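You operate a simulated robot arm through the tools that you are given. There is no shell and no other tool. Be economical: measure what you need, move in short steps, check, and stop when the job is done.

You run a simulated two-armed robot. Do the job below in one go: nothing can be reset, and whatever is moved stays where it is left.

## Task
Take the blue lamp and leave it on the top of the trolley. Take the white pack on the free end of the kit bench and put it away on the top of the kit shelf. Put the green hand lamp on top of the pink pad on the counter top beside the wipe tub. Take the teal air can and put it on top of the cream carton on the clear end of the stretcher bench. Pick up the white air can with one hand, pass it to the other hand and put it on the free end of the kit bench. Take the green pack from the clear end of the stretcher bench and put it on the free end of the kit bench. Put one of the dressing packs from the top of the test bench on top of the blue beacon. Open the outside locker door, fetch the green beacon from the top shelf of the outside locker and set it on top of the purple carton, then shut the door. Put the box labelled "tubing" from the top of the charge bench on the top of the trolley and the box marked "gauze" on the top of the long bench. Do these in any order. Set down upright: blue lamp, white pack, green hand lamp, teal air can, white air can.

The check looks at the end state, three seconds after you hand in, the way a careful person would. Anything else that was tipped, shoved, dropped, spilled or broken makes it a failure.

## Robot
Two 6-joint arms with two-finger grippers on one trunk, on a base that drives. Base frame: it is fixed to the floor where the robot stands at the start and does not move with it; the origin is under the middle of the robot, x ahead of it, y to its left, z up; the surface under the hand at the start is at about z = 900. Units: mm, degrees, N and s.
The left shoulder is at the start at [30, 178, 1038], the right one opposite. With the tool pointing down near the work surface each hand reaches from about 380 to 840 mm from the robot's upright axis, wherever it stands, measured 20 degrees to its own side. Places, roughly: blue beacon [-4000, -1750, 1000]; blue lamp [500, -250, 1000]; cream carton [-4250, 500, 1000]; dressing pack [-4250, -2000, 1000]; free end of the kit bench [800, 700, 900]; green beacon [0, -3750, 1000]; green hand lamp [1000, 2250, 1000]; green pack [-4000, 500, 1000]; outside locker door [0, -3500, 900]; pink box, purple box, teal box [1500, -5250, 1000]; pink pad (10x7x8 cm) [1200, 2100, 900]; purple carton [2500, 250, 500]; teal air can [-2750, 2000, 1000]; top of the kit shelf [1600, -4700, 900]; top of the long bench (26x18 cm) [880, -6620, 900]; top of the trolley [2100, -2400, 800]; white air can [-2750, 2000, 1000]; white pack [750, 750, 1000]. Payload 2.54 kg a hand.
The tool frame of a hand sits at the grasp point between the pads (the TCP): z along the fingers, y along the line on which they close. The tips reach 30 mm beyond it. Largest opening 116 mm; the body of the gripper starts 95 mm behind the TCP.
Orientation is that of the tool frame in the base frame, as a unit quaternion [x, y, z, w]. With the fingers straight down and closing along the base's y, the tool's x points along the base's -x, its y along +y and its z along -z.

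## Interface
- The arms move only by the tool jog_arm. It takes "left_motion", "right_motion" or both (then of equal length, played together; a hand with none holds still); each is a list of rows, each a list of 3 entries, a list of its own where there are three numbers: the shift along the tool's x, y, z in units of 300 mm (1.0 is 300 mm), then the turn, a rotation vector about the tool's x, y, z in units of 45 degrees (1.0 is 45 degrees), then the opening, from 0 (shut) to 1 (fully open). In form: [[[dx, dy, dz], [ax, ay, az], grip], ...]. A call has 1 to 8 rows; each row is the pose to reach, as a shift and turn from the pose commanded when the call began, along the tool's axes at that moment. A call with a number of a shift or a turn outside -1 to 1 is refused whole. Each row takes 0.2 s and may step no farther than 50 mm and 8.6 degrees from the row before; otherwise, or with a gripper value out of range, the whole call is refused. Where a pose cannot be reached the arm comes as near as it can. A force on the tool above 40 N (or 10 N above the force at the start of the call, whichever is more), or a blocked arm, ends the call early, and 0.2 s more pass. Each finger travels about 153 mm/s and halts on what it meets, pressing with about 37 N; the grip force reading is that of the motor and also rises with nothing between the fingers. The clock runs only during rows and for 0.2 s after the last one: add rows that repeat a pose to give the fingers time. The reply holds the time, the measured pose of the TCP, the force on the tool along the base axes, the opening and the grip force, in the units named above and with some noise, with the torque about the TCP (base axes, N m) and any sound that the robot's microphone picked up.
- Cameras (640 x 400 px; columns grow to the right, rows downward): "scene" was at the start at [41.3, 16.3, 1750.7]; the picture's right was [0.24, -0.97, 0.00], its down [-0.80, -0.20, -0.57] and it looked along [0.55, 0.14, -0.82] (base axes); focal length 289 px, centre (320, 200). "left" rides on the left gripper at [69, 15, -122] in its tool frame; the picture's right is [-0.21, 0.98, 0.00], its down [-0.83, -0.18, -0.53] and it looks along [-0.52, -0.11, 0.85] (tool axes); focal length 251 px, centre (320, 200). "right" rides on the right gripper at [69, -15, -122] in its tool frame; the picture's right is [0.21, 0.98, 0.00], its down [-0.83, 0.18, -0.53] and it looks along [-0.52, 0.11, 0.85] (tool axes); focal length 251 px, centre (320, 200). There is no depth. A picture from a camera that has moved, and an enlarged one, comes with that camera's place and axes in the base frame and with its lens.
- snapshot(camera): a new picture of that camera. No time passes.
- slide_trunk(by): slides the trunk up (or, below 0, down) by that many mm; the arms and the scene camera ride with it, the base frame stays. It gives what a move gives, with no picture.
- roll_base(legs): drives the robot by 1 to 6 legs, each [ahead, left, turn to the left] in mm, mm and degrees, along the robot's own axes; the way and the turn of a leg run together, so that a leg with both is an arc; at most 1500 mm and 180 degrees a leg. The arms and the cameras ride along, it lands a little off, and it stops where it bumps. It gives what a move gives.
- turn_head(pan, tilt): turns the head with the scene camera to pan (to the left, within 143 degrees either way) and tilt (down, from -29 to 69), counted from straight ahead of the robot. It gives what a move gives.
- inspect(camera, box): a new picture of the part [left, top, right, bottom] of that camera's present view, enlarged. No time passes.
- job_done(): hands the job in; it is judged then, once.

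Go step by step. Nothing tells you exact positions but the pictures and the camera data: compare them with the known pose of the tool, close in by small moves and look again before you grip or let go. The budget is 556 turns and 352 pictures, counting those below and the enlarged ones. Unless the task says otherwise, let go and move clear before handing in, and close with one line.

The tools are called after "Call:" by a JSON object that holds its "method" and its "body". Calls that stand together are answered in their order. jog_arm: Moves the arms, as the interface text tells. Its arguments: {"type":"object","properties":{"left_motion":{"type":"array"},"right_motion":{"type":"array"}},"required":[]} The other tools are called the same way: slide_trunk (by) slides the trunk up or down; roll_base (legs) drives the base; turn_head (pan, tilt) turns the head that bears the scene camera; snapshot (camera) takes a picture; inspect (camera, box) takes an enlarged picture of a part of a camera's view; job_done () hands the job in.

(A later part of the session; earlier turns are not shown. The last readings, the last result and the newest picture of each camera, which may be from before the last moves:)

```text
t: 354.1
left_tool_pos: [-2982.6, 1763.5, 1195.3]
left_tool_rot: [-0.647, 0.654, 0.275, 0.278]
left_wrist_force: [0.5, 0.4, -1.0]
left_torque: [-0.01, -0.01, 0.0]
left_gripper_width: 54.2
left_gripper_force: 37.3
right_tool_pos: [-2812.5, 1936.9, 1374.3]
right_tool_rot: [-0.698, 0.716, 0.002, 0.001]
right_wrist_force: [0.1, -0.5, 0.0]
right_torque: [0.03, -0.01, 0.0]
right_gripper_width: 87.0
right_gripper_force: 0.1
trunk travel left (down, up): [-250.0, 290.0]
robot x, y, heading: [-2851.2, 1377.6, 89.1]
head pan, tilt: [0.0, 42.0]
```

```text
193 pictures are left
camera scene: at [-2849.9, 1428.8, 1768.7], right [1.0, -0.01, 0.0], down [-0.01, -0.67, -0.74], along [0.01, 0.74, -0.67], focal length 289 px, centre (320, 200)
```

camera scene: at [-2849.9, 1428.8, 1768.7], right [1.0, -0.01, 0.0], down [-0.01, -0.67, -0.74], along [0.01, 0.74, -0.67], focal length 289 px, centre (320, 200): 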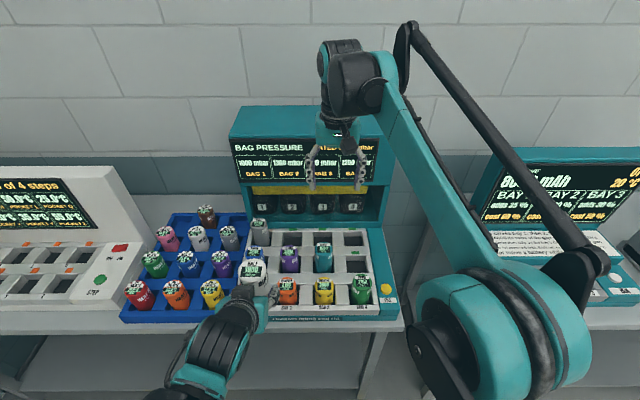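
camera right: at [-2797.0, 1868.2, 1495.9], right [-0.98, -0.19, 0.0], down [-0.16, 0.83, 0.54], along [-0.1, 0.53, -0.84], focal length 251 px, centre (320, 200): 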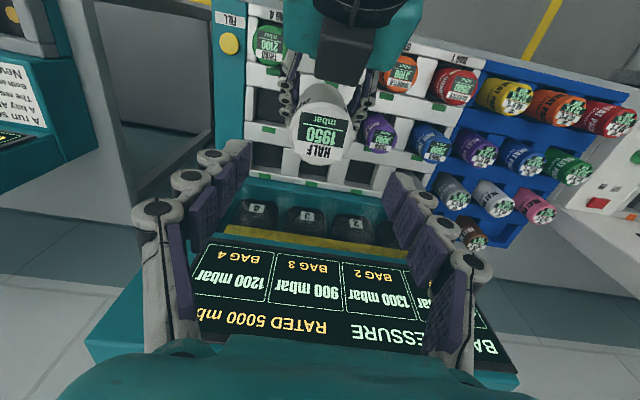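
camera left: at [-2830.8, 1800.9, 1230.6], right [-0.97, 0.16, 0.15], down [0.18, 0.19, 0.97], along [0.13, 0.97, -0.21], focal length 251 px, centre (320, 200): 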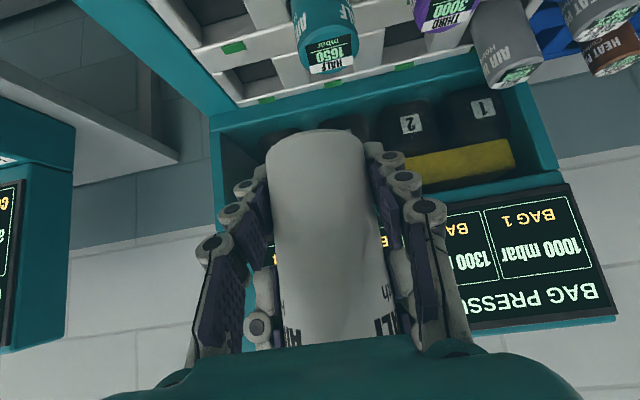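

Call:
{"method": "jog_arm", "body": {"right_motion": [[[-0.1, 0.03, 0.1], [0, 0, 0], 0.75], [[-0.2, 0.06, 0.2], [0, 0, 0], 0.75], [[-0.21, 0.07, 0.35], [0, 0, 0], 0.75], [[-0.21, 0.072, 0.5], [0, 0, 0], 0.75], [[-0.21, 0.072, 0.65], [0, 0, 0], 0.75], [[-0.21, 0.072, 0.74], [0, 0, 0], 0.75]]}}

Call:
{"method": "snapshot", "body": {"camera": "right"}}

```text
t: 355.5
left_tool_pos: [-2981.7, 1766.2, 1196.7]
left_tool_rot: [-0.648, 0.654, 0.275, 0.277]
left_wrist_force: [0.5, 0.9, -1.5]
left_torque: [0.01, 0.02, -0.03]
left_gripper_width: 54.0
left_gripper_force: 37.2
right_tool_pos: [-2833.3, 2003.1, 1151.8]
right_tool_rot: [-0.698, 0.716, 0.001, 0.0]
right_wrist_force: [0.2, -0.3, -0.1]
right_torque: [-0.02, -0.03, -0.05]
right_gripper_width: 86.8
right_gripper_force: 0.1
trunk travel left (down, up): [-250.0, 290.0]
robot x, y, heading: [-2852.3, 1377.2, 89.4]
head pan, tilt: [0.0, 42.0]
```

```text
192 pictures are left
camera right: at [-2818.0, 1932.5, 1273.2], right [-0.98, -0.19, 0.0], down [-0.16, 0.83, 0.54], along [-0.1, 0.53, -0.84], focal length 251 px, centre (320, 200)
```

right: 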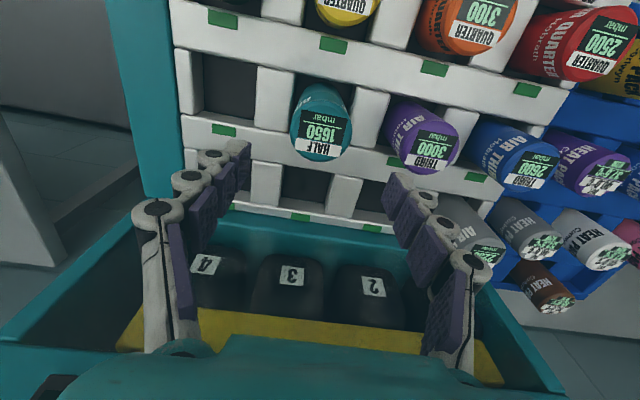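

Call:
{"method": "jog_arm", "body": {"right_motion": [[[0, 0, 0.12], [0, 0, 0], 0.75], [[0, 0, 0.25], [0, 0, 0], 0.75], [[0, 0, 0.35], [0, 0, 0], 0.75], [[0, 0, 0.41], [0, 0, 0], 0.75], [[0, 0, 0.41], [0, 0, 0], 0.55], [[0, 0, 0.41], [0, 0, 0], 0.35], [[0, 0, 0.41], [0, 0, 0], 0.3], [[0, 0, 0.41], [0, 0, 0], 0.3]]}}

Call:
{"method": "jog_arm", "body": {"right_motion": [[[0, 0, -0.05], [0, 0, 0], 0.3], [[0, 0, -0.15], [0, 0, 0], 0.3], [[0, 0, -0.3], [0, 0, 0], 0.3], [[0, 0, -0.45], [0, 0, 0], 0.3], [[0.1, 0, -0.55], [0, 0, 0], 0.3]]}}

Call:
{"method": "snapshot", "body": {"camera": "scene"}}

```text
t: 357.3
left_tool_pos: [-2982.5, 1764.7, 1195.6]
left_tool_rot: [-0.648, 0.654, 0.275, 0.277]
left_wrist_force: [-0.2, 0.5, -1.9]
left_torque: [0.01, -0.02, 0.0]
left_gripper_width: 54.2
left_gripper_force: 36.8
right_tool_pos: [-2832.0, 2003.3, 1028.6]
right_tool_rot: [-0.698, 0.716, 0.002, 0.0]
right_wrist_force: [-0.6, -0.1, 0.0]
right_torque: [-0.03, -0.01, -0.04]
right_gripper_width: 54.8
right_gripper_force: 36.7
trunk travel left (down, up): [-250.0, 290.0]
robot x, y, heading: [-2852.5, 1377.9, 89.1]
head pan, tilt: [0.0, 42.0]
```

```text
t: 358.5
left_tool_pos: [-2982.2, 1762.5, 1196.6]
left_tool_rot: [-0.648, 0.654, 0.276, 0.278]
left_wrist_force: [-0.4, -1.6, -2.0]
left_torque: [0.01, -0.02, 0.02]
left_gripper_width: 53.9
left_gripper_force: 37.1
right_tool_pos: [-2832.0, 1971.0, 1195.6]
right_tool_rot: [-0.698, 0.716, 0.003, 0.0]
right_wrist_force: [1.7, -0.7, -1.7]
right_torque: [0.09, 0.01, -0.01]
right_gripper_width: 54.6
right_gripper_force: 37.4
trunk travel left (down, up): [-250.0, 290.0]
robot x, y, heading: [-2851.5, 1378.6, 89.3]
head pan, tilt: [0.0, 42.0]
```

```text
191 pictures are left
camera scene: at [-2849.4, 1427.6, 1768.7], right [1.0, -0.01, 0.0], down [-0.01, -0.67, -0.74], along [0.01, 0.74, -0.67], focal length 289 px, centre (320, 200)
```

scene: 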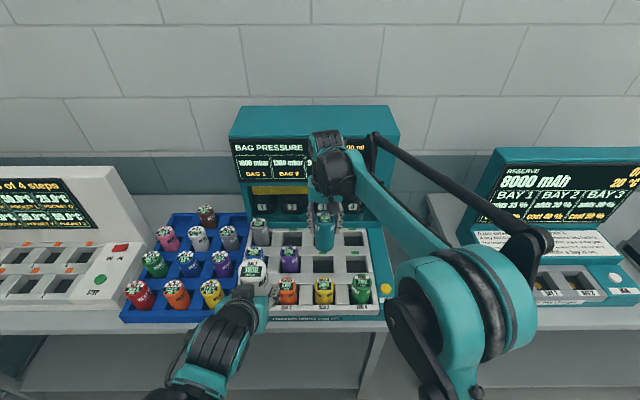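

Call:
{"method": "jog_arm", "body": {"right_motion": [[[0.1, -0.05, -0.05], [0, 0, 0], 0.3], [[0.22, -0.12, -0.08], [0, 0, 0], 0.3], [[0.34, -0.2, -0.08], [0, 0, 0], 0.3], [[0.46, -0.28, -0.08], [0, 0, 0], 0.3], [[0.58, -0.36, -0.08], [0, 0, 0], 0.3], [[0.67, -0.45, -0.08], [0, 0, 0], 0.3]]}}

Call:
{"method": "roll_base", "body": {"legs": [[-700, 0, 0], [0, 0, 90.6]]}}

Call:
{"method": "turn_head", "body": {"pan": 0, "tilt": 25}}

Call:
{"method": "snapshot", "body": {"camera": "scene"}}

```text
t: 359.9
left_tool_pos: [-2982.2, 1764.2, 1195.9]
left_tool_rot: [-0.647, 0.654, 0.276, 0.278]
left_wrist_force: [-0.8, 0.0, -2.4]
left_torque: [-0.02, -0.01, 0.0]
left_gripper_width: 53.8
left_gripper_force: 36.9
right_tool_pos: [-2699.5, 1765.3, 1218.0]
right_tool_rot: [-0.698, 0.716, 0.002, 0.001]
right_wrist_force: [0.6, -0.2, -2.7]
right_torque: [0.03, 0.0, 0.03]
right_gripper_width: 55.0
right_gripper_force: 36.7
trunk travel left (down, up): [-250.0, 290.0]
robot x, y, heading: [-2852.9, 1377.9, 89.3]
head pan, tilt: [0.0, 42.0]
```

```text
t: 367.5
left_tool_pos: [-3247.3, 549.1, 1196.0]
left_tool_rot: [0.92, -0.012, -0.391, -0.004]
left_wrist_force: [0.1, -0.2, -2.4]
left_torque: [0.01, 0.01, 0.0]
left_gripper_width: 54.0
left_gripper_force: 36.8
right_tool_pos: [-3245.7, 833.3, 1217.2]
right_tool_rot: [1.0, -0.019, -0.001, 0.001]
right_wrist_force: [0.4, -0.1, -2.6]
right_torque: [-0.01, -0.01, 0.0]
right_gripper_width: 54.8
right_gripper_force: 36.6
trunk travel left (down, up): [-250.0, 290.0]
robot x, y, heading: [-2857.4, 672.7, 178.8]
head pan, tilt: [0.0, 42.0]
```

```text
t: 368.3
left_tool_pos: [-3246.9, 549.9, 1195.7]
left_tool_rot: [0.92, -0.011, -0.392, -0.004]
left_wrist_force: [0.0, 0.7, -3.0]
left_torque: [-0.01, 0.01, -0.02]
left_gripper_width: 53.8
left_gripper_force: 37.0
right_tool_pos: [-3245.2, 833.2, 1217.2]
right_tool_rot: [1.0, -0.019, -0.001, 0.0]
right_wrist_force: [0.2, 0.1, -1.5]
right_torque: [-0.04, 0.02, 0.03]
right_gripper_width: 54.6
right_gripper_force: 36.9
trunk travel left (down, up): [-250.0, 290.0]
robot x, y, heading: [-2856.6, 675.4, 178.7]
head pan, tilt: [0.0, 25.0]
```

```text
190 pictures are left
camera scene: at [-2917.9, 676.8, 1794.8], right [0.02, 1.0, 0.0], down [0.42, -0.01, -0.91], along [-0.91, 0.02, -0.42], focal length 289 px, centre (320, 200)
```

scene: 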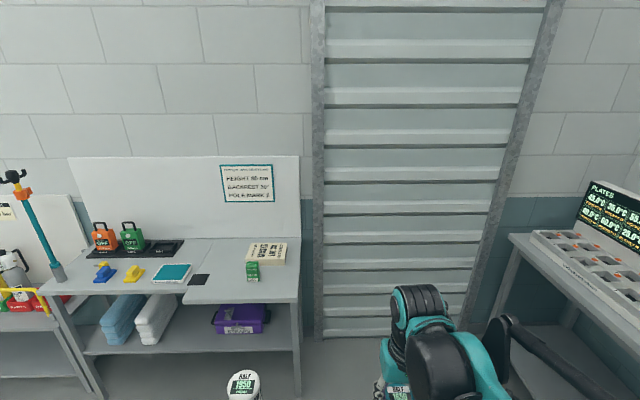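

The clear end of the stretcher bench has the cream carton at (−4150,440) and green pack near (−4000,386). Drive up.

Call:
{"method": "roll_base", "body": {"legs": [[590, 320, 1.2]]}}

Call:
{"method": "turn_head", "body": {"pan": -5, "tilt": 45}}

Call:
{"method": "snapshot", "body": {"camera": "scene"}}

Call:
{"method": "snapshot", "body": {"camera": "right"}}

```text
t: 372.0
left_tool_pos: [-3849.7, 242.8, 1195.3]
left_tool_rot: [0.921, -0.011, -0.391, -0.004]
left_wrist_force: [-0.2, 0.1, -2.0]
left_torque: [0.0, -0.03, -0.01]
left_gripper_width: 54.1
left_gripper_force: 36.9
right_tool_pos: [-3848.0, 525.1, 1217.4]
right_tool_rot: [1.0, -0.019, -0.001, 0.0]
right_wrist_force: [-0.3, -0.3, -1.2]
right_torque: [0.03, 0.01, -0.04]
right_gripper_width: 54.9
right_gripper_force: 37.2
trunk travel left (down, up): [-250.0, 290.0]
robot x, y, heading: [-3461.4, 368.4, 178.7]
head pan, tilt: [0.0, 25.0]
```

```text
t: 372.9
left_tool_pos: [-3849.5, 243.8, 1195.3]
left_tool_rot: [0.921, -0.012, -0.391, -0.004]
left_wrist_force: [0.1, 0.3, -2.2]
left_torque: [0.0, -0.02, -0.01]
left_gripper_width: 54.0
left_gripper_force: 36.7
right_tool_pos: [-3847.2, 524.6, 1215.4]
right_tool_rot: [1.0, -0.02, -0.001, 0.001]
right_wrist_force: [-0.3, -0.2, -3.0]
right_torque: [0.0, -0.02, 0.03]
right_gripper_width: 54.7
right_gripper_force: 36.9
trunk travel left (down, up): [-250.0, 290.0]
robot x, y, heading: [-3458.7, 368.5, 178.5]
head pan, tilt: [-5.0, 45.0]
```

```text
189 pictures are left
camera scene: at [-3509.3, 377.0, 1764.3], right [0.11, 0.99, 0.0], down [0.7, -0.08, -0.71], along [-0.7, 0.08, -0.71], focal length 289 px, centre (320, 200)
```

scene: 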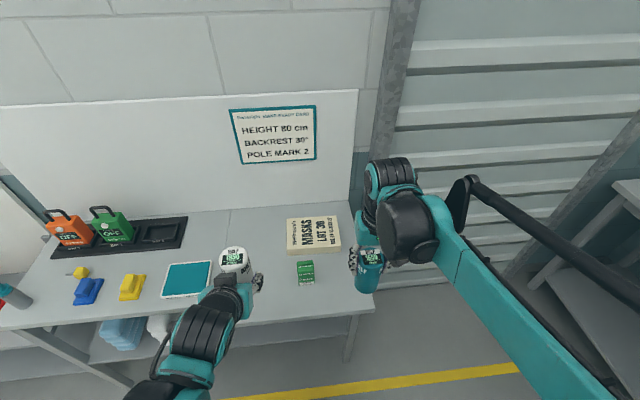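

```text
188 pictures are left
camera right: at [-3776.1, 538.7, 1338.4], right [0.18, -0.98, 0.0], down [-0.83, -0.15, 0.54], along [-0.53, -0.1, -0.84], focal length 251 px, centre (320, 200)
```

right: 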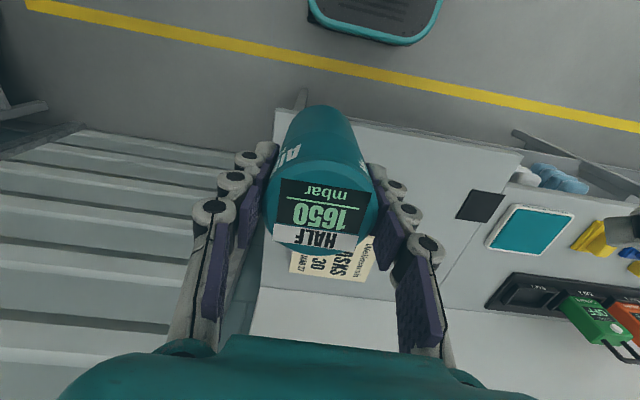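

Cream "MASKS" carton top is centred about (−4172,427). Bring the teal can over it.

Call:
{"method": "jog_arm", "body": {"right_motion": [[[-0.14, 0.04, 0], [0, 0, 0], 0.3], [[-0.28, 0.09, 0], [0, 0, 0], 0.3], [[-0.42, 0.14, 0], [0, 0, 0], 0.3], [[-0.56, 0.2, 0], [0, 0, 0], 0.3], [[-0.7, 0.25, 0], [0, 0, 0], 0.3], [[-0.84, 0.3, 0], [0, 0, 0], 0.3], [[-0.97, 0.35, 0], [0, 0, 0], 0.3]]}}

Call:
{"method": "jog_arm", "body": {"right_motion": [[[-0.08, 0.015, 0.1], [0, 0, 0], 0.3], [[-0.09, 0.015, 0.24], [0, 0, 0], 0.3]]}}

Call:
{"method": "snapshot", "body": {"camera": "right"}}

Call:
{"method": "snapshot", "body": {"camera": "scene"}}

```text
t: 374.5
left_tool_pos: [-3850.1, 243.9, 1194.2]
left_tool_rot: [0.921, -0.011, -0.39, -0.004]
left_wrist_force: [-0.6, -0.5, -2.9]
left_torque: [0.02, -0.02, -0.01]
left_gripper_width: 54.0
left_gripper_force: 36.9
right_tool_pos: [-4143.0, 432.0, 1215.1]
right_tool_rot: [1.0, -0.02, 0.0, 0.001]
right_wrist_force: [-0.1, 0.9, -3.4]
right_torque: [0.0, -0.05, 0.01]
right_gripper_width: 54.5
right_gripper_force: 37.0
trunk travel left (down, up): [-250.0, 290.0]
robot x, y, heading: [-3459.4, 370.4, 179.1]
head pan, tilt: [-5.0, 45.0]
```

```text
t: 375.1
left_tool_pos: [-3849.4, 243.6, 1197.0]
left_tool_rot: [0.92, -0.012, -0.391, -0.004]
left_wrist_force: [0.4, 0.7, -2.3]
left_torque: [0.01, -0.02, 0.04]
left_gripper_width: 53.8
left_gripper_force: 37.5
right_tool_pos: [-4167.4, 429.8, 1145.8]
right_tool_rot: [1.0, -0.019, -0.002, 0.0]
right_wrist_force: [0.0, 1.0, -1.8]
right_torque: [0.04, 0.05, 0.0]
right_gripper_width: 54.7
right_gripper_force: 36.3
trunk travel left (down, up): [-250.0, 290.0]
robot x, y, heading: [-3458.8, 367.9, 178.5]
head pan, tilt: [-5.0, 45.0]
```

```text
187 pictures are left
camera right: at [-4096.1, 442.7, 1267.9], right [0.18, -0.98, 0.0], down [-0.83, -0.15, 0.54], along [-0.53, -0.1, -0.84], focal length 251 px, centre (320, 200)
```

right: 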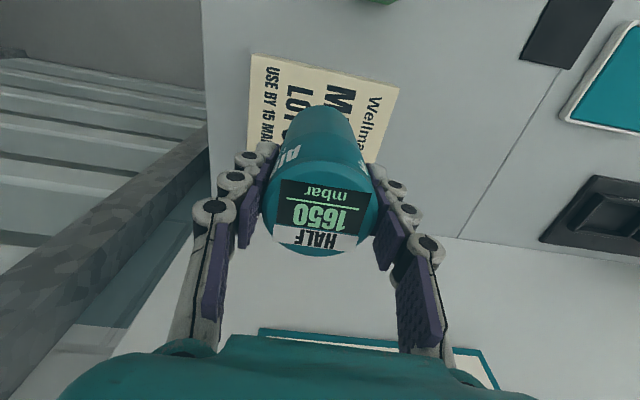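

```text
186 pictures are left
camera scene: at [-3508.5, 377.3, 1764.3], right [0.11, 0.99, 0.0], down [0.7, -0.08, -0.71], along [-0.7, 0.08, -0.71], focal length 289 px, centre (320, 200)
```

scene: 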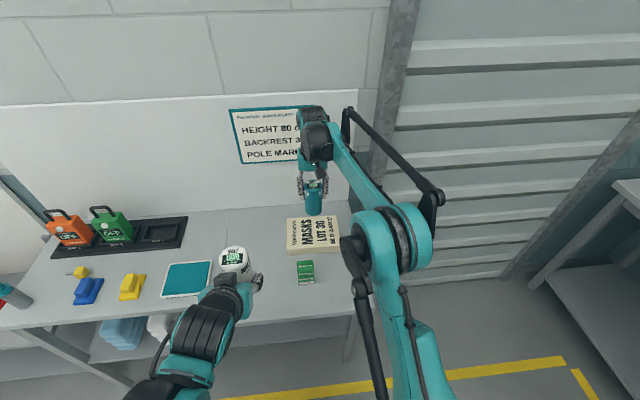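

Call:
{"method": "jog_arm", "body": {"right_motion": [[[0, 0, 0.12], [0, 0, 0], 0.3], [[0, 0, 0.24], [0, 0, 0], 0.3], [[0, 0, 0.3], [0, 0, 0], 0.3], [[0, 0, 0.33], [0, 0, 0], 0.3], [[0, 0, 0.36], [0, 0, 0], 0.3], [[0, 0, 0.385], [0, 0, 0], 0.3], [[0, 0, 0.405], [0, 0, 0], 0.3]]}}

Call:
{"method": "inspect", "body": {"camera": "scene", "box": [260, 150, 380, 280]}}

```text
t: 376.7
left_tool_pos: [-3849.7, 244.0, 1195.4]
left_tool_rot: [0.921, -0.012, -0.39, -0.005]
left_wrist_force: [-0.3, 0.4, -1.9]
left_torque: [-0.02, -0.02, 0.04]
left_gripper_width: 54.2
left_gripper_force: 37.1
right_tool_pos: [-4170.5, 428.4, 1022.5]
right_tool_rot: [1.0, -0.019, 0.0, 0.001]
right_wrist_force: [0.5, 0.2, -1.9]
right_torque: [-0.03, 0.06, -0.04]
right_gripper_width: 54.5
right_gripper_force: 37.5
trunk travel left (down, up): [-250.0, 290.0]
robot x, y, heading: [-3458.7, 364.0, 178.6]
head pan, tilt: [-5.0, 45.0]
```

```text
3.08 times, centred on (320, 215) of scene
camera zoom: at [-3509.9, 376.8, 1764.2], right [0.11, 0.99, 0.0], down [0.7, -0.08, -0.71], along [-0.7, 0.08, -0.71], focal length 890 px, centre (320, 154)
```

zoom: 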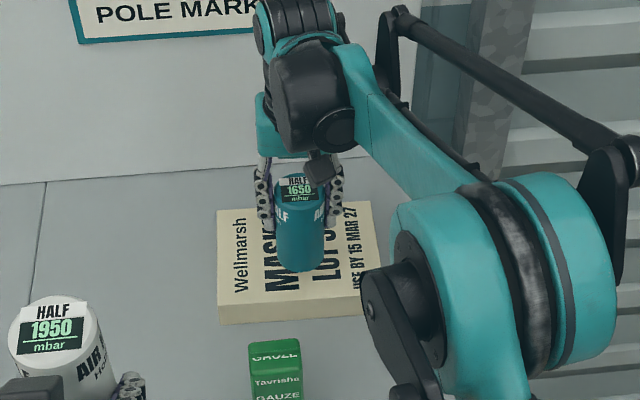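

Not yet in contact; continue slowly.

Call:
{"method": "jog_arm", "body": {"right_motion": [[[0, 0, 0.02], [0, 0, 0], 0.3], [[0, 0, 0.04], [0, 0, 0], 0.3], [[0, 0, 0.055], [0, 0, 0], 0.3], [[0, 0, 0.07], [0, 0, 0], 0.3], [[0, 0, 0.085], [0, 0, 0], 0.3], [[0, 0, 0.1], [0, 0, 0], 0.3]]}}

```text
t: 378.1
left_tool_pos: [-3849.9, 243.9, 1196.5]
left_tool_rot: [0.92, -0.01, -0.391, -0.004]
left_wrist_force: [-0.2, -0.3, -2.3]
left_torque: [0.01, -0.03, 0.0]
left_gripper_width: 54.0
left_gripper_force: 37.0
right_tool_pos: [-4169.7, 428.6, 994.7]
right_tool_rot: [1.0, -0.019, -0.001, 0.002]
right_wrist_force: [0.0, 0.3, -1.9]
right_torque: [0.0, -0.03, 0.0]
right_gripper_width: 55.0
right_gripper_force: 36.9
trunk travel left (down, up): [-250.0, 290.0]
robot x, y, heading: [-3459.0, 369.7, 178.7]
head pan, tilt: [-5.0, 45.0]
```

Call:
{"method": "jog_arm", "body": {"right_motion": [[[0, 0, 0.02], [0, 0, 0], 0.3], [[0, 0, 0.04], [0, 0, 0], 0.3], [[0, 0, 0.06], [0, 0, 0], 0.3], [[0, 0, 0.08], [0, 0, 0], 0.3], [[0, 0, 0.1], [0, 0, 0], 0.3], [[0, 0, 0.12], [0, 0, 0], 0.3]]}}

Call:
{"method": "inspect", "body": {"camera": "scene", "box": [260, 150, 380, 280]}}

```text
t: 379.5
left_tool_pos: [-3847.9, 243.7, 1196.4]
left_tool_rot: [0.92, -0.012, -0.392, -0.005]
left_wrist_force: [0.7, 0.8, -2.3]
left_torque: [0.0, 0.03, 0.04]
left_gripper_width: 54.2
left_gripper_force: 36.8
right_tool_pos: [-4169.4, 429.0, 960.1]
right_tool_rot: [1.0, -0.019, -0.001, 0.0]
right_wrist_force: [0.0, 1.8, 22.4]
right_torque: [0.07, -0.04, -0.03]
right_gripper_width: 54.7
right_gripper_force: 36.7
trunk travel left (down, up): [-250.0, 290.0]
robot x, y, heading: [-3459.5, 373.8, 178.7]
head pan, tilt: [-5.0, 45.0]
```

```text
3.08 times, centred on (320, 215) of scene
camera zoom: at [-3506.3, 376.9, 1764.4], right [0.11, 0.99, 0.0], down [0.7, -0.08, -0.71], along [-0.7, 0.08, -0.71], focal length 890 px, centre (320, 154)
```

zoom: 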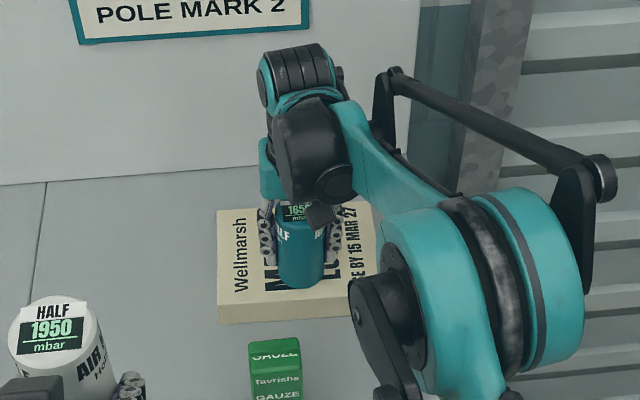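

Call:
{"method": "jog_arm", "body": {"right_motion": [[[0, 0, -0.008], [0, 0, 0], 0.5], [[0, 0, -0.008], [0, 0, 0], 0.65], [[0, 0, -0.008], [0, 0, 0], 0.75], [[0, 0, -0.008], [0, 0, 0], 0.75], [[0, 0, -0.12], [0, 0, 0], 0.75], [[0, 0, -0.27], [0, 0, 0], 0.75], [[0, 0, -0.42], [0, 0, 0], 0.75], [[0, 0, -0.57], [0, 0, 0], 0.75]]}}

Call:
{"method": "snapshot", "body": {"camera": "right"}}

Call:
{"method": "inspect", "body": {"camera": "scene", "box": [240, 170, 380, 290]}}

```text
t: 381.3
left_tool_pos: [-3848.9, 243.8, 1197.5]
left_tool_rot: [0.92, -0.012, -0.392, -0.004]
left_wrist_force: [0.4, 0.1, -2.7]
left_torque: [-0.02, 0.01, -0.01]
left_gripper_width: 54.1
left_gripper_force: 36.5
right_tool_pos: [-4170.3, 429.3, 1129.9]
right_tool_rot: [1.0, -0.019, -0.001, 0.0]
right_wrist_force: [-0.9, -0.6, 0.3]
right_torque: [-0.02, -0.01, -0.02]
right_gripper_width: 87.2
right_gripper_force: 0.1
trunk travel left (down, up): [-250.0, 290.0]
robot x, y, heading: [-3459.2, 367.7, 178.8]
head pan, tilt: [-5.0, 45.0]
```

```text
183 pictures are left
camera right: at [-4098.6, 442.2, 1251.3], right [0.18, -0.98, 0.0], down [-0.83, -0.15, 0.54], along [-0.53, -0.1, -0.84], focal length 251 px, centre (320, 200)
```

right: 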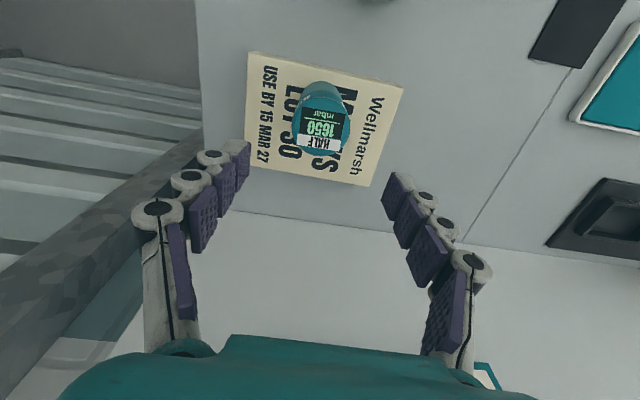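

```text
3.33 times, centred on (310, 230) of scene
camera zoom: at [-3508.4, 376.8, 1764.3], right [0.11, 0.99, 0.0], down [0.7, -0.08, -0.71], along [-0.7, 0.08, -0.71], focal length 964 px, centre (353, 100)
```

zoom: 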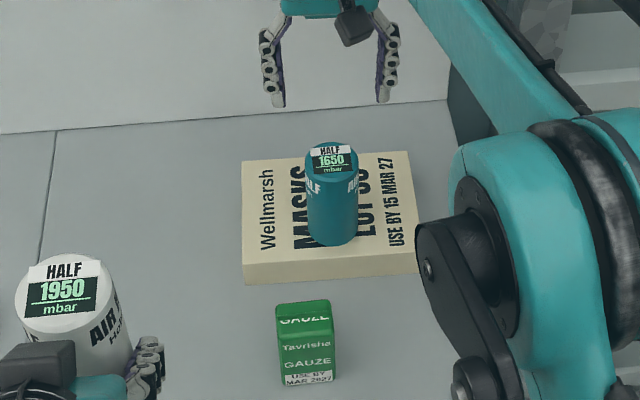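

Teal can is on the cream carton. Retract right and look toward the test bench.

Call:
{"method": "jog_arm", "body": {"right_motion": [[[0.14, 0, -0.06], [0, 0, 0], 0.75], [[0.28, 0, -0.12], [0, 0, 0], 0.75], [[0.42, -0.04, -0.18], [0, 0, 0], 0.75], [[0.56, -0.08, -0.22], [0, 0, 0], 0.75], [[0.7, -0.12, -0.26], [0, 0, 0], 0.75], [[0.84, -0.15, -0.28], [0, 0, 0], 0.75], [[0.98, -0.18, -0.3], [0, 0, 0], 0.75]]}}

Call:
{"method": "turn_head", "body": {"pan": 60, "tilt": 25}}

Call:
{"method": "snapshot", "body": {"camera": "scene"}}

```text
t: 382.9
left_tool_pos: [-3846.4, 244.2, 1196.4]
left_tool_rot: [0.92, -0.012, -0.391, -0.005]
left_wrist_force: [0.5, -1.0, -1.2]
left_torque: [0.0, 0.03, 0.01]
left_gripper_width: 54.2
left_gripper_force: 36.8
right_tool_pos: [-3873.9, 473.2, 1219.8]
right_tool_rot: [1.0, -0.019, -0.002, 0.001]
right_wrist_force: [0.4, 0.0, 0.0]
right_torque: [-0.02, 0.04, -0.01]
right_gripper_width: 87.0
right_gripper_force: 0.1
trunk travel left (down, up): [-250.0, 290.0]
robot x, y, heading: [-3460.3, 372.6, 178.9]
head pan, tilt: [-5.0, 45.0]
```

```text
t: 384.2
left_tool_pos: [-3849.3, 244.7, 1195.9]
left_tool_rot: [0.92, -0.012, -0.392, -0.004]
left_wrist_force: [0.9, 0.4, -2.0]
left_torque: [0.04, 0.0, 0.01]
left_gripper_width: 54.2
left_gripper_force: 37.4
right_tool_pos: [-3876.1, 470.8, 1219.0]
right_tool_rot: [1.0, -0.019, -0.001, 0.001]
right_wrist_force: [-0.3, 0.0, 0.2]
right_torque: [0.01, 0.02, -0.02]
right_gripper_width: 87.1
right_gripper_force: 0.1
trunk travel left (down, up): [-250.0, 290.0]
robot x, y, heading: [-3459.4, 369.8, 178.6]
head pan, tilt: [60.0, 25.0]
```

```text
181 pictures are left
camera scene: at [-3476.3, 289.2, 1794.8], right [-0.85, 0.52, 0.0], down [0.22, 0.36, -0.91], along [-0.47, -0.77, -0.42], focal length 289 px, centre (320, 200)
```

scene: 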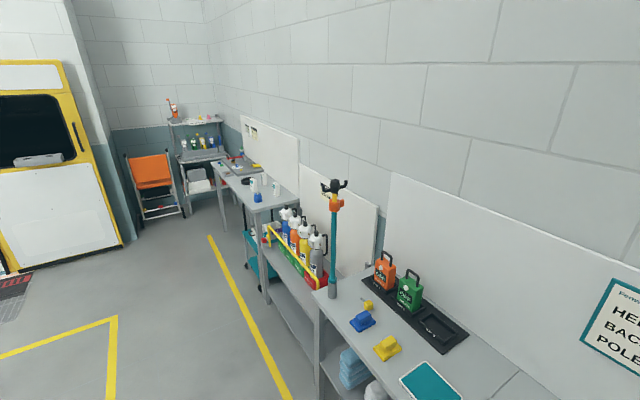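

Call:
{"method": "roll_base", "body": {"legs": [[-200, 0, 1.3], [0, 1000, 0], [0, 900, 0]]}}

Call:
{"method": "turn_head", "body": {"pan": 10, "tilt": 30}}

Call:
{"method": "snapshot", "body": {"camera": "scene"}}

```text
t: 394.9
left_tool_pos: [-3625.8, -1673.4, 1196.9]
left_tool_rot: [0.92, 0.006, -0.391, 0.003]
left_wrist_force: [-0.1, -0.1, -1.8]
left_torque: [-0.02, 0.01, 0.0]
left_gripper_width: 54.2
left_gripper_force: 36.9
right_tool_pos: [-3661.0, -1445.5, 1219.2]
right_tool_rot: [1.0, -0.001, -0.001, 0.0]
right_wrist_force: [0.2, -0.2, 0.3]
right_torque: [-0.02, 0.03, 0.02]
right_gripper_width: 87.2
right_gripper_force: 0.0
trunk travel left (down, up): [-250.0, 290.0]
robot x, y, heading: [-3238.7, -1534.1, -179.5]
head pan, tilt: [60.0, 25.0]
```

```text
t: 396.1
left_tool_pos: [-3626.3, -1674.0, 1196.7]
left_tool_rot: [0.921, 0.005, -0.391, 0.003]
left_wrist_force: [-0.7, 1.2, -2.1]
left_torque: [-0.03, -0.02, 0.02]
left_gripper_width: 53.9
left_gripper_force: 37.2
right_tool_pos: [-3662.3, -1445.8, 1218.8]
right_tool_rot: [1.0, -0.001, -0.001, 0.001]
right_wrist_force: [0.8, 0.5, 0.7]
right_torque: [-0.05, -0.01, -0.01]
right_gripper_width: 86.9
right_gripper_force: 0.0
trunk travel left (down, up): [-250.0, 290.0]
robot x, y, heading: [-3240.0, -1538.6, -179.1]
head pan, tilt: [10.0, 30.0]
```

```text
180 pictures are left
camera scene: at [-3299.1, -1550.6, 1786.9], right [-0.19, 0.98, 0.0], down [0.49, 0.09, -0.87], along [-0.85, -0.16, -0.5], focal length 289 px, centre (320, 200)
```

scene: 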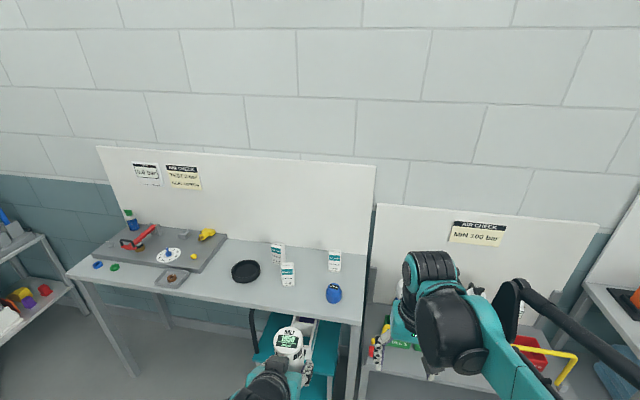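

Call:
{"method": "inspect", "body": {"camera": "scene", "box": [220, 220, 370, 330]}}

```text
3.64 times, centred on (295, 275) of scene
camera zoom: at [-3299.1, -1550.6, 1786.9], right [-0.19, 0.98, 0.0], down [0.49, 0.09, -0.87], along [-0.85, -0.16, -0.5], focal length 1052 px, centre (411, -73)
```

zoom: 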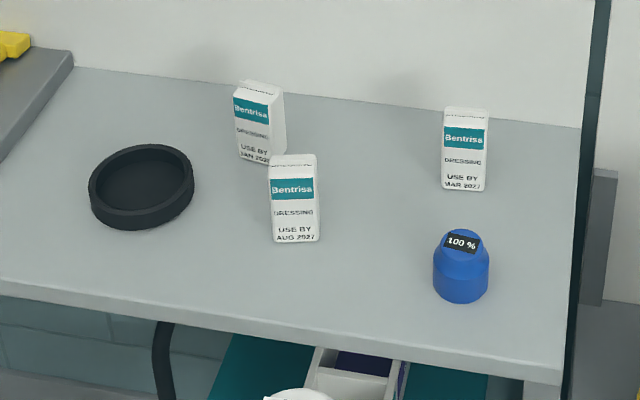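

Three dressing packs; I'll take the right-hand one (≈(−4220,−1660)) and put it on the blue beacon (≈(−4050,−1640)). Approach.

Call:
{"method": "roll_base", "body": {"legs": [[250, 200, -0.9]]}}

Call:
{"method": "turn_head", "body": {"pan": -5, "tilt": 45}}

Call:
{"method": "snapshot", "body": {"camera": "scene"}}

Call:
{"method": "snapshot", "body": {"camera": "right"}}

```text
t: 398.3
left_tool_pos: [-3878.7, -1867.8, 1195.6]
left_tool_rot: [0.921, -0.001, -0.39, 0.0]
left_wrist_force: [0.3, -1.0, -2.0]
left_torque: [0.0, -0.05, -0.03]
left_gripper_width: 54.2
left_gripper_force: 37.2
right_tool_pos: [-3911.4, -1642.9, 1219.2]
right_tool_rot: [1.0, -0.008, -0.002, 0.0]
right_wrist_force: [-1.0, -1.4, 0.5]
right_torque: [0.01, -0.05, 0.0]
right_gripper_width: 87.0
right_gripper_force: 0.1
trunk travel left (down, up): [-250.0, 290.0]
robot x, y, heading: [-3496.2, -1734.6, 179.8]
head pan, tilt: [10.0, 30.0]
```

```text
t: 399.0
left_tool_pos: [-3877.8, -1869.9, 1196.2]
left_tool_rot: [0.92, 0.0, -0.391, 0.001]
left_wrist_force: [-0.6, 0.0, -2.4]
left_torque: [0.01, -0.02, 0.04]
left_gripper_width: 53.9
left_gripper_force: 37.2
right_tool_pos: [-3910.2, -1640.8, 1218.4]
right_tool_rot: [1.0, -0.007, -0.002, 0.001]
right_wrist_force: [0.7, 0.1, 0.6]
right_torque: [0.0, 0.04, 0.02]
right_gripper_width: 87.0
right_gripper_force: 0.0
trunk travel left (down, up): [-250.0, 290.0]
robot x, y, heading: [-3495.7, -1733.8, 180.2]
head pan, tilt: [-5.0, 45.0]
```

```text
178 pictures are left
camera scene: at [-3541.7, -1728.1, 1764.3], right [0.09, 1.0, 0.0], down [0.7, -0.06, -0.71], along [-0.7, 0.06, -0.71], focal length 289 px, centre (320, 200)
```

scene: 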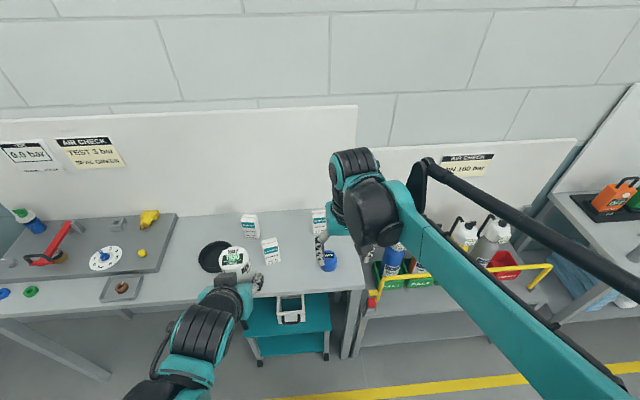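

```text
177 pictures are left
camera right: at [-3839.1, -1626.9, 1340.7], right [0.2, -0.98, 0.0], down [-0.83, -0.17, 0.54], along [-0.53, -0.11, -0.84], focal length 251 px, centre (320, 200)
```

right: 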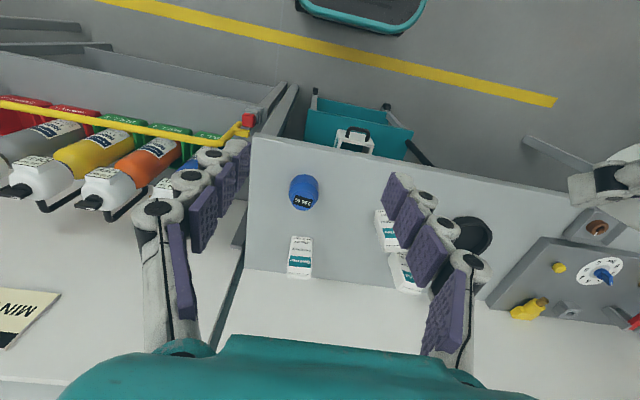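

Bench here is ≈855 high. The pack (≈53×30×115) is at about (−4272,−1664). Move the right hand above it.

Call:
{"method": "jog_arm", "body": {"right_motion": [[[-0.14, 0.01, 0], [0, 0, 0], 0.8], [[-0.28, 0.02, 0], [0, 0, 0], 0.8], [[-0.42, 0.03, 0], [0, 0, 0], 0.8], [[-0.56, 0.04, 0], [0, 0, 0], 0.8], [[-0.7, 0.05, 0], [0, 0, 0], 0.8], [[-0.84, 0.06, 0.02], [0, 0, 0], 0.8], [[-0.98, 0.06, 0.05], [0, 0, 0], 0.8]]}}

Call:
{"method": "snapshot", "body": {"camera": "right"}}

Call:
{"method": "inspect", "body": {"camera": "scene", "box": [200, 180, 380, 300]}}

```text
t: 400.6
left_tool_pos: [-3881.0, -1869.2, 1194.1]
left_tool_rot: [0.921, -0.002, -0.39, 0.0]
left_wrist_force: [-0.1, -1.0, -2.2]
left_torque: [0.01, -0.03, -0.02]
left_gripper_width: 53.9
left_gripper_force: 37.1
right_tool_pos: [-4207.0, -1655.5, 1205.8]
right_tool_rot: [1.0, -0.008, 0.0, 0.001]
right_wrist_force: [-1.1, 0.0, -0.6]
right_torque: [0.04, -0.03, -0.02]
right_gripper_width: 92.7
right_gripper_force: 0.0
trunk travel left (down, up): [-250.0, 290.0]
robot x, y, heading: [-3496.2, -1734.5, 179.4]
head pan, tilt: [-5.0, 45.0]
```

```text
176 pictures are left
camera right: at [-4136.1, -1641.6, 1326.8], right [0.2, -0.98, 0.0], down [-0.83, -0.17, 0.53], along [-0.52, -0.11, -0.85], focal length 251 px, centre (320, 200)
```

right: 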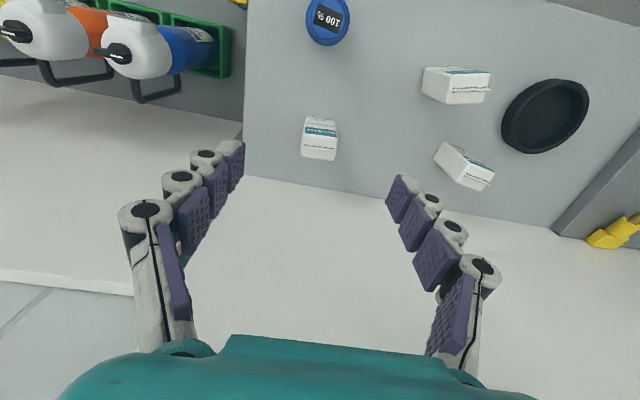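

```text
3.33 times, centred on (290, 240) of scene
camera zoom: at [-3545.1, -1728.2, 1764.1], right [0.09, 1.0, 0.0], down [0.71, -0.06, -0.71], along [-0.7, 0.06, -0.71], focal length 964 px, centre (420, 67)
```

zoom: 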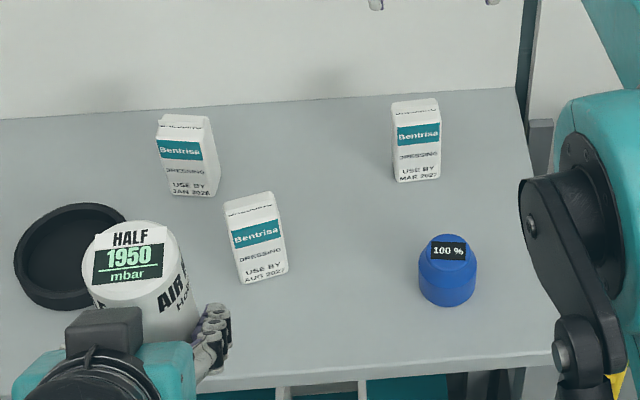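

Call:
{"method": "jog_arm", "body": {"right_motion": [[[-0.1, 0.03, 0.1], [0, 0, 0], 0.75], [[-0.193, 0.051, 0.2], [0, 0, 0], 0.75], [[-0.193, 0.051, 0.35], [0, 0, 0], 0.75], [[-0.193, 0.051, 0.5], [0, 0, 0], 0.75], [[-0.193, 0.051, 0.6], [0, 0, 0], 0.75]]}}

Call:
{"method": "snapshot", "body": {"camera": "right"}}

```text
t: 401.8
left_tool_pos: [-3879.4, -1868.6, 1196.3]
left_tool_rot: [0.92, 0.0, -0.391, 0.001]
left_wrist_force: [0.1, 0.3, -1.9]
left_torque: [-0.02, 0.0, 0.0]
left_gripper_width: 53.7
left_gripper_force: 37.0
right_tool_pos: [-4265.0, -1670.0, 1025.0]
right_tool_rot: [1.0, -0.007, -0.001, 0.001]
right_wrist_force: [0.0, -0.4, 0.2]
right_torque: [-0.03, 0.0, -0.01]
right_gripper_width: 87.2
right_gripper_force: 0.1
trunk travel left (down, up): [-250.0, 290.0]
robot x, y, heading: [-3491.1, -1732.1, 179.7]
head pan, tilt: [-5.0, 45.0]
```

```text
174 pictures are left
camera right: at [-4193.7, -1655.2, 1146.7], right [0.2, -0.98, 0.0], down [-0.83, -0.17, 0.54], along [-0.53, -0.11, -0.84], focal length 251 px, centre (320, 200)
```

right: 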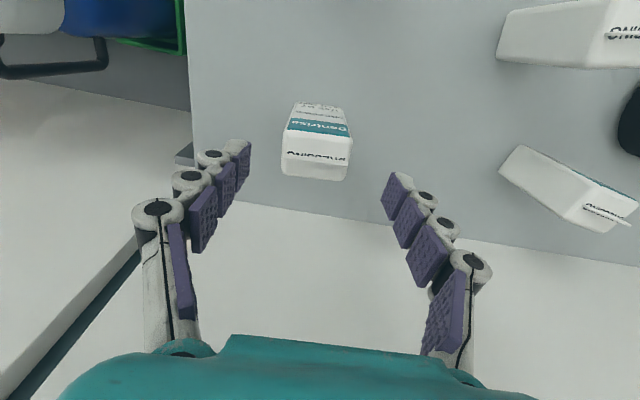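

Call:
{"method": "jog_arm", "body": {"right_motion": [[[0, 0, 0.12], [0, 0, 0], 0.75], [[0, 0, 0.22], [0, 0, 0], 0.75], [[0, 0, 0.29], [0, 0, 0], 0.7], [[0, 0, 0.29], [0, 0, 0], 0.5], [[0, 0, 0.29], [0, 0, 0], 0.3], [[0, 0, 0.29], [0, 0, 0], 0.25], [[0, 0, 0.29], [0, 0, 0], 0.25]]}}

Call:
{"method": "jog_arm", "body": {"right_motion": [[[0, 0, -0.1], [0, 0, 0], 0.25], [[0, 0, -0.25], [0, 0, 0], 0.25], [[0, 0, -0.4], [0, 0, 0], 0.25], [[0, 0, -0.5], [0, 0, 0], 0.25]]}}

Call:
{"method": "snapshot", "body": {"camera": "right"}}

Call:
{"method": "inspect", "body": {"camera": "scene", "box": [240, 160, 400, 300]}}

```text
t: 403.4
left_tool_pos: [-3878.5, -1869.1, 1195.9]
left_tool_rot: [0.92, -0.001, -0.391, 0.001]
left_wrist_force: [-0.2, 0.3, -3.4]
left_torque: [0.0, 0.02, -0.02]
left_gripper_width: 54.0
left_gripper_force: 36.8
right_tool_pos: [-4264.1, -1669.4, 939.2]
right_tool_rot: [1.0, -0.008, -0.001, 0.001]
right_wrist_force: [0.5, -0.1, 0.2]
right_torque: [0.0, 0.02, 0.04]
right_gripper_width: 53.0
right_gripper_force: 36.6
trunk travel left (down, up): [-250.0, 290.0]
robot x, y, heading: [-3492.7, -1736.1, 179.8]
head pan, tilt: [-5.0, 45.0]
```

```text
t: 404.4
left_tool_pos: [-3879.0, -1869.6, 1195.5]
left_tool_rot: [0.92, 0.0, -0.391, 0.001]
left_wrist_force: [0.1, -0.2, -2.2]
left_torque: [-0.01, 0.05, 0.03]
left_gripper_width: 53.9
left_gripper_force: 37.0
right_tool_pos: [-4262.1, -1670.1, 1089.4]
right_tool_rot: [1.0, -0.008, 0.0, 0.0]
right_wrist_force: [0.5, 0.5, -1.5]
right_torque: [-0.01, 0.0, -0.02]
right_gripper_width: 52.9
right_gripper_force: 36.8
trunk travel left (down, up): [-250.0, 290.0]
robot x, y, heading: [-3491.8, -1734.0, 180.1]
head pan, tilt: [-5.0, 45.0]
```

```text
173 pictures are left
camera right: at [-4191.3, -1655.3, 1211.6], right [0.2, -0.98, 0.0], down [-0.83, -0.17, 0.54], along [-0.53, -0.11, -0.84], focal length 251 px, centre (320, 200)
```

right: 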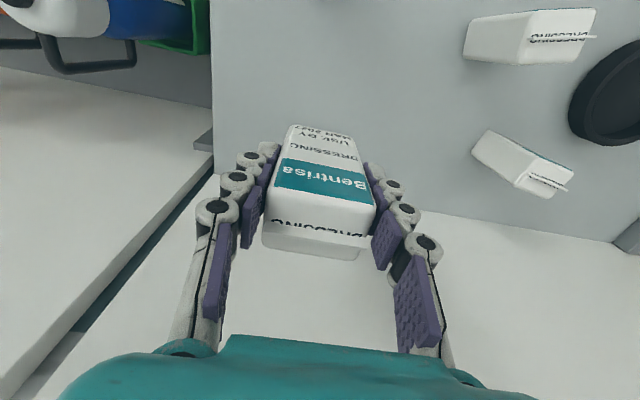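

```text
2.86 times, centred on (320, 230) of scene
camera zoom: at [-3541.8, -1728.5, 1764.3], right [0.09, 1.0, 0.0], down [0.7, -0.06, -0.71], along [-0.7, 0.06, -0.71], focal length 826 px, centre (320, 114)
```

zoom: 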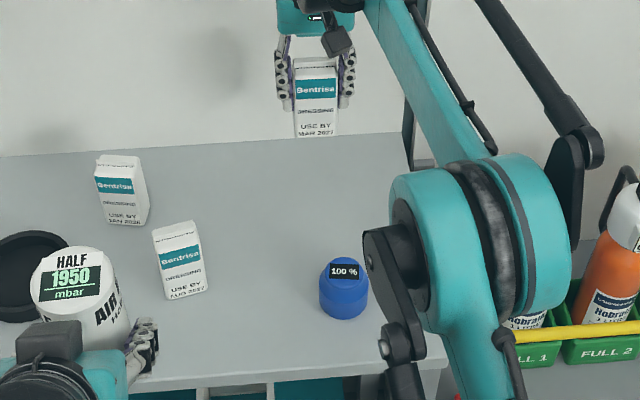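

Call:
{"method": "jog_arm", "body": {"right_motion": [[[0.13, -0.02, 0], [0, 0, 0], 0.25], [[0.26, -0.04, 0], [0, 0, 0], 0.25], [[0.39, -0.06, 0], [0, 0, 0], 0.25], [[0.519, -0.085, 0], [0, 0, 0], 0.25]]}}

Call:
{"method": "snapshot", "body": {"camera": "right"}}

Call:
{"method": "inspect", "body": {"camera": "scene", "box": [260, 180, 400, 300]}}

```text
t: 405.4
left_tool_pos: [-3877.5, -1868.9, 1196.2]
left_tool_rot: [0.92, 0.0, -0.392, 0.001]
left_wrist_force: [0.2, 0.3, -0.5]
left_torque: [0.01, -0.01, -0.01]
left_gripper_width: 54.1
left_gripper_force: 37.4
right_tool_pos: [-4104.4, -1645.4, 1087.8]
right_tool_rot: [1.0, -0.007, -0.002, 0.001]
right_wrist_force: [0.3, 0.6, -0.9]
right_torque: [0.0, 0.02, 0.0]
right_gripper_width: 53.2
right_gripper_force: 36.9
trunk travel left (down, up): [-250.0, 290.0]
robot x, y, heading: [-3494.3, -1732.7, 179.6]
head pan, tilt: [-5.0, 45.0]
```

```text
171 pictures are left
camera right: at [-4033.4, -1631.3, 1210.5], right [0.2, -0.98, 0.0], down [-0.83, -0.17, 0.54], along [-0.53, -0.11, -0.84], focal length 251 px, centre (320, 200)
```

right: 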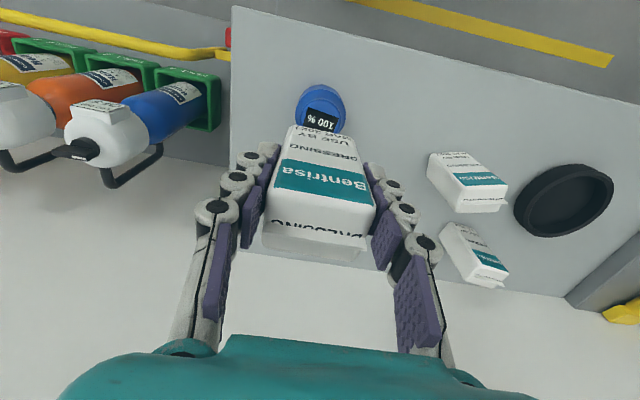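

```text
3.33 times, centred on (330, 240) of scene
camera zoom: at [-3540.2, -1728.0, 1764.3], right [0.09, 1.0, 0.0], down [0.7, -0.06, -0.71], along [-0.7, 0.06, -0.71], focal length 964 px, centre (287, 67)
```

zoom: 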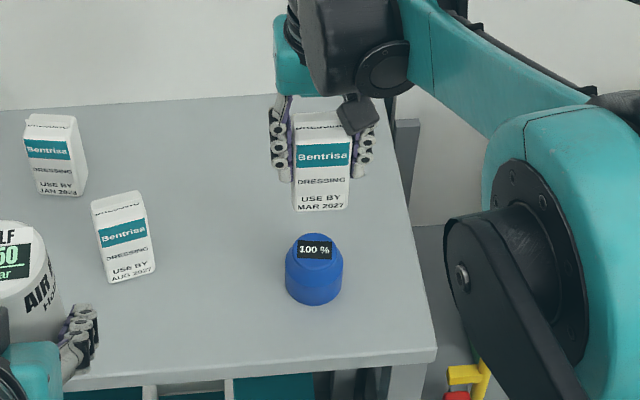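

Aligned over the beacon's flat top. Lower slowly.

Call:
{"method": "jog_arm", "body": {"right_motion": [[[0, 0.01, 0.1], [0, 0, 0], 0.25], [[0, 0.01, 0.16], [0, 0, 0], 0.25], [[0, 0.01, 0.19], [0, 0, 0], 0.25], [[0, 0.01, 0.21], [0, 0, 0], 0.25], [[0, 0.01, 0.225], [0, 0, 0], 0.25], [[0, 0.01, 0.24], [0, 0, 0], 0.25], [[0, 0.01, 0.25], [0, 0, 0], 0.25], [[0, 0.01, 0.26], [0, 0, 0], 0.25]]}}

Call:
{"method": "snapshot", "body": {"camera": "right"}}

Call:
{"method": "inspect", "body": {"camera": "scene", "box": [290, 200, 370, 280]}}

```text
t: 407.2
left_tool_pos: [-3879.3, -1869.1, 1195.0]
left_tool_rot: [0.92, -0.001, -0.391, 0.001]
left_wrist_force: [0.5, 0.6, -1.8]
left_torque: [0.0, -0.01, 0.0]
left_gripper_width: 53.9
left_gripper_force: 37.2
right_tool_pos: [-4107.1, -1649.6, 1009.4]
right_tool_rot: [1.0, -0.008, -0.001, 0.001]
right_wrist_force: [-0.3, 0.2, -1.1]
right_torque: [-0.02, -0.03, 0.01]
right_gripper_width: 52.7
right_gripper_force: 36.9
trunk travel left (down, up): [-250.0, 290.0]
robot x, y, heading: [-3492.2, -1735.5, 179.8]
head pan, tilt: [-5.0, 45.0]
```

```text
169 pictures are left
camera right: at [-4036.7, -1635.5, 1130.9], right [0.2, -0.98, 0.0], down [-0.83, -0.17, 0.54], along [-0.53, -0.11, -0.84], focal length 251 px, centre (320, 200)
```

right: 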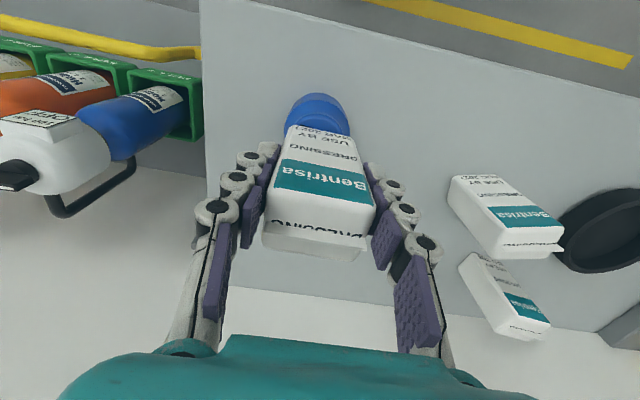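

```text
5.00 times, centred on (330, 240) of scene
camera zoom: at [-3542.3, -1728.3, 1764.3], right [0.09, 1.0, 0.0], down [0.7, -0.06, -0.71], along [-0.7, 0.06, -0.71], focal length 1446 px, centre (270, 0)
```

zoom: 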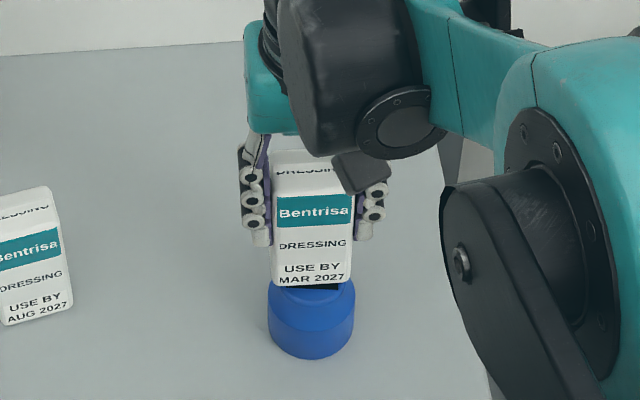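

Call:
{"method": "jog_arm", "body": {"right_motion": [[[0, 0, 0.015], [0, 0, 0], 0.25], [[0, 0, 0.03], [0, 0, 0], 0.25], [[0, 0, 0.042], [0, 0, 0], 0.25], [[0, 0, 0.054], [0, 0, 0], 0.25], [[0, 0, 0.064], [0, 0, 0], 0.25]]}}

Call:
{"method": "inspect", "body": {"camera": "scene", "box": [290, 200, 370, 280]}}

```text
t: 408.4
left_tool_pos: [-3876.7, -1869.7, 1196.7]
left_tool_rot: [0.92, -0.001, -0.392, 0.0]
left_wrist_force: [0.4, 0.3, -2.7]
left_torque: [0.04, -0.04, 0.01]
left_gripper_width: 54.0
left_gripper_force: 37.3
right_tool_pos: [-4105.5, -1649.9, 991.8]
right_tool_rot: [1.0, -0.008, -0.002, 0.0]
right_wrist_force: [1.4, -1.4, 26.3]
right_torque: [-0.04, 0.1, -0.02]
right_gripper_width: 53.3
right_gripper_force: 37.0
trunk travel left (down, up): [-250.0, 290.0]
robot x, y, heading: [-3488.8, -1735.6, 179.8]
head pan, tilt: [-5.0, 45.0]
```

```text
5.00 times, centred on (330, 240) of scene
camera zoom: at [-3539.3, -1728.9, 1764.5], right [0.09, 1.0, 0.0], down [0.7, -0.06, -0.71], along [-0.71, 0.06, -0.71], focal length 1446 px, centre (270, 0)
```

zoom: 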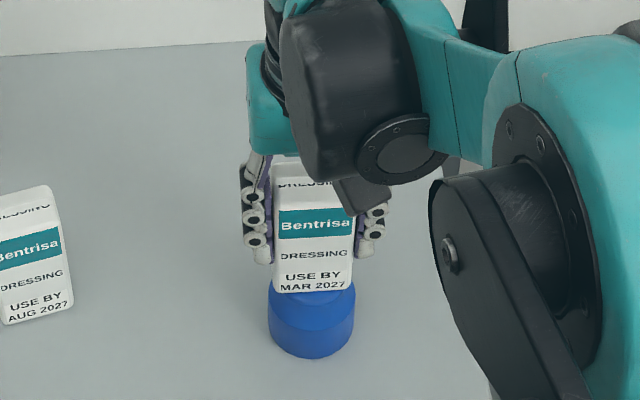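

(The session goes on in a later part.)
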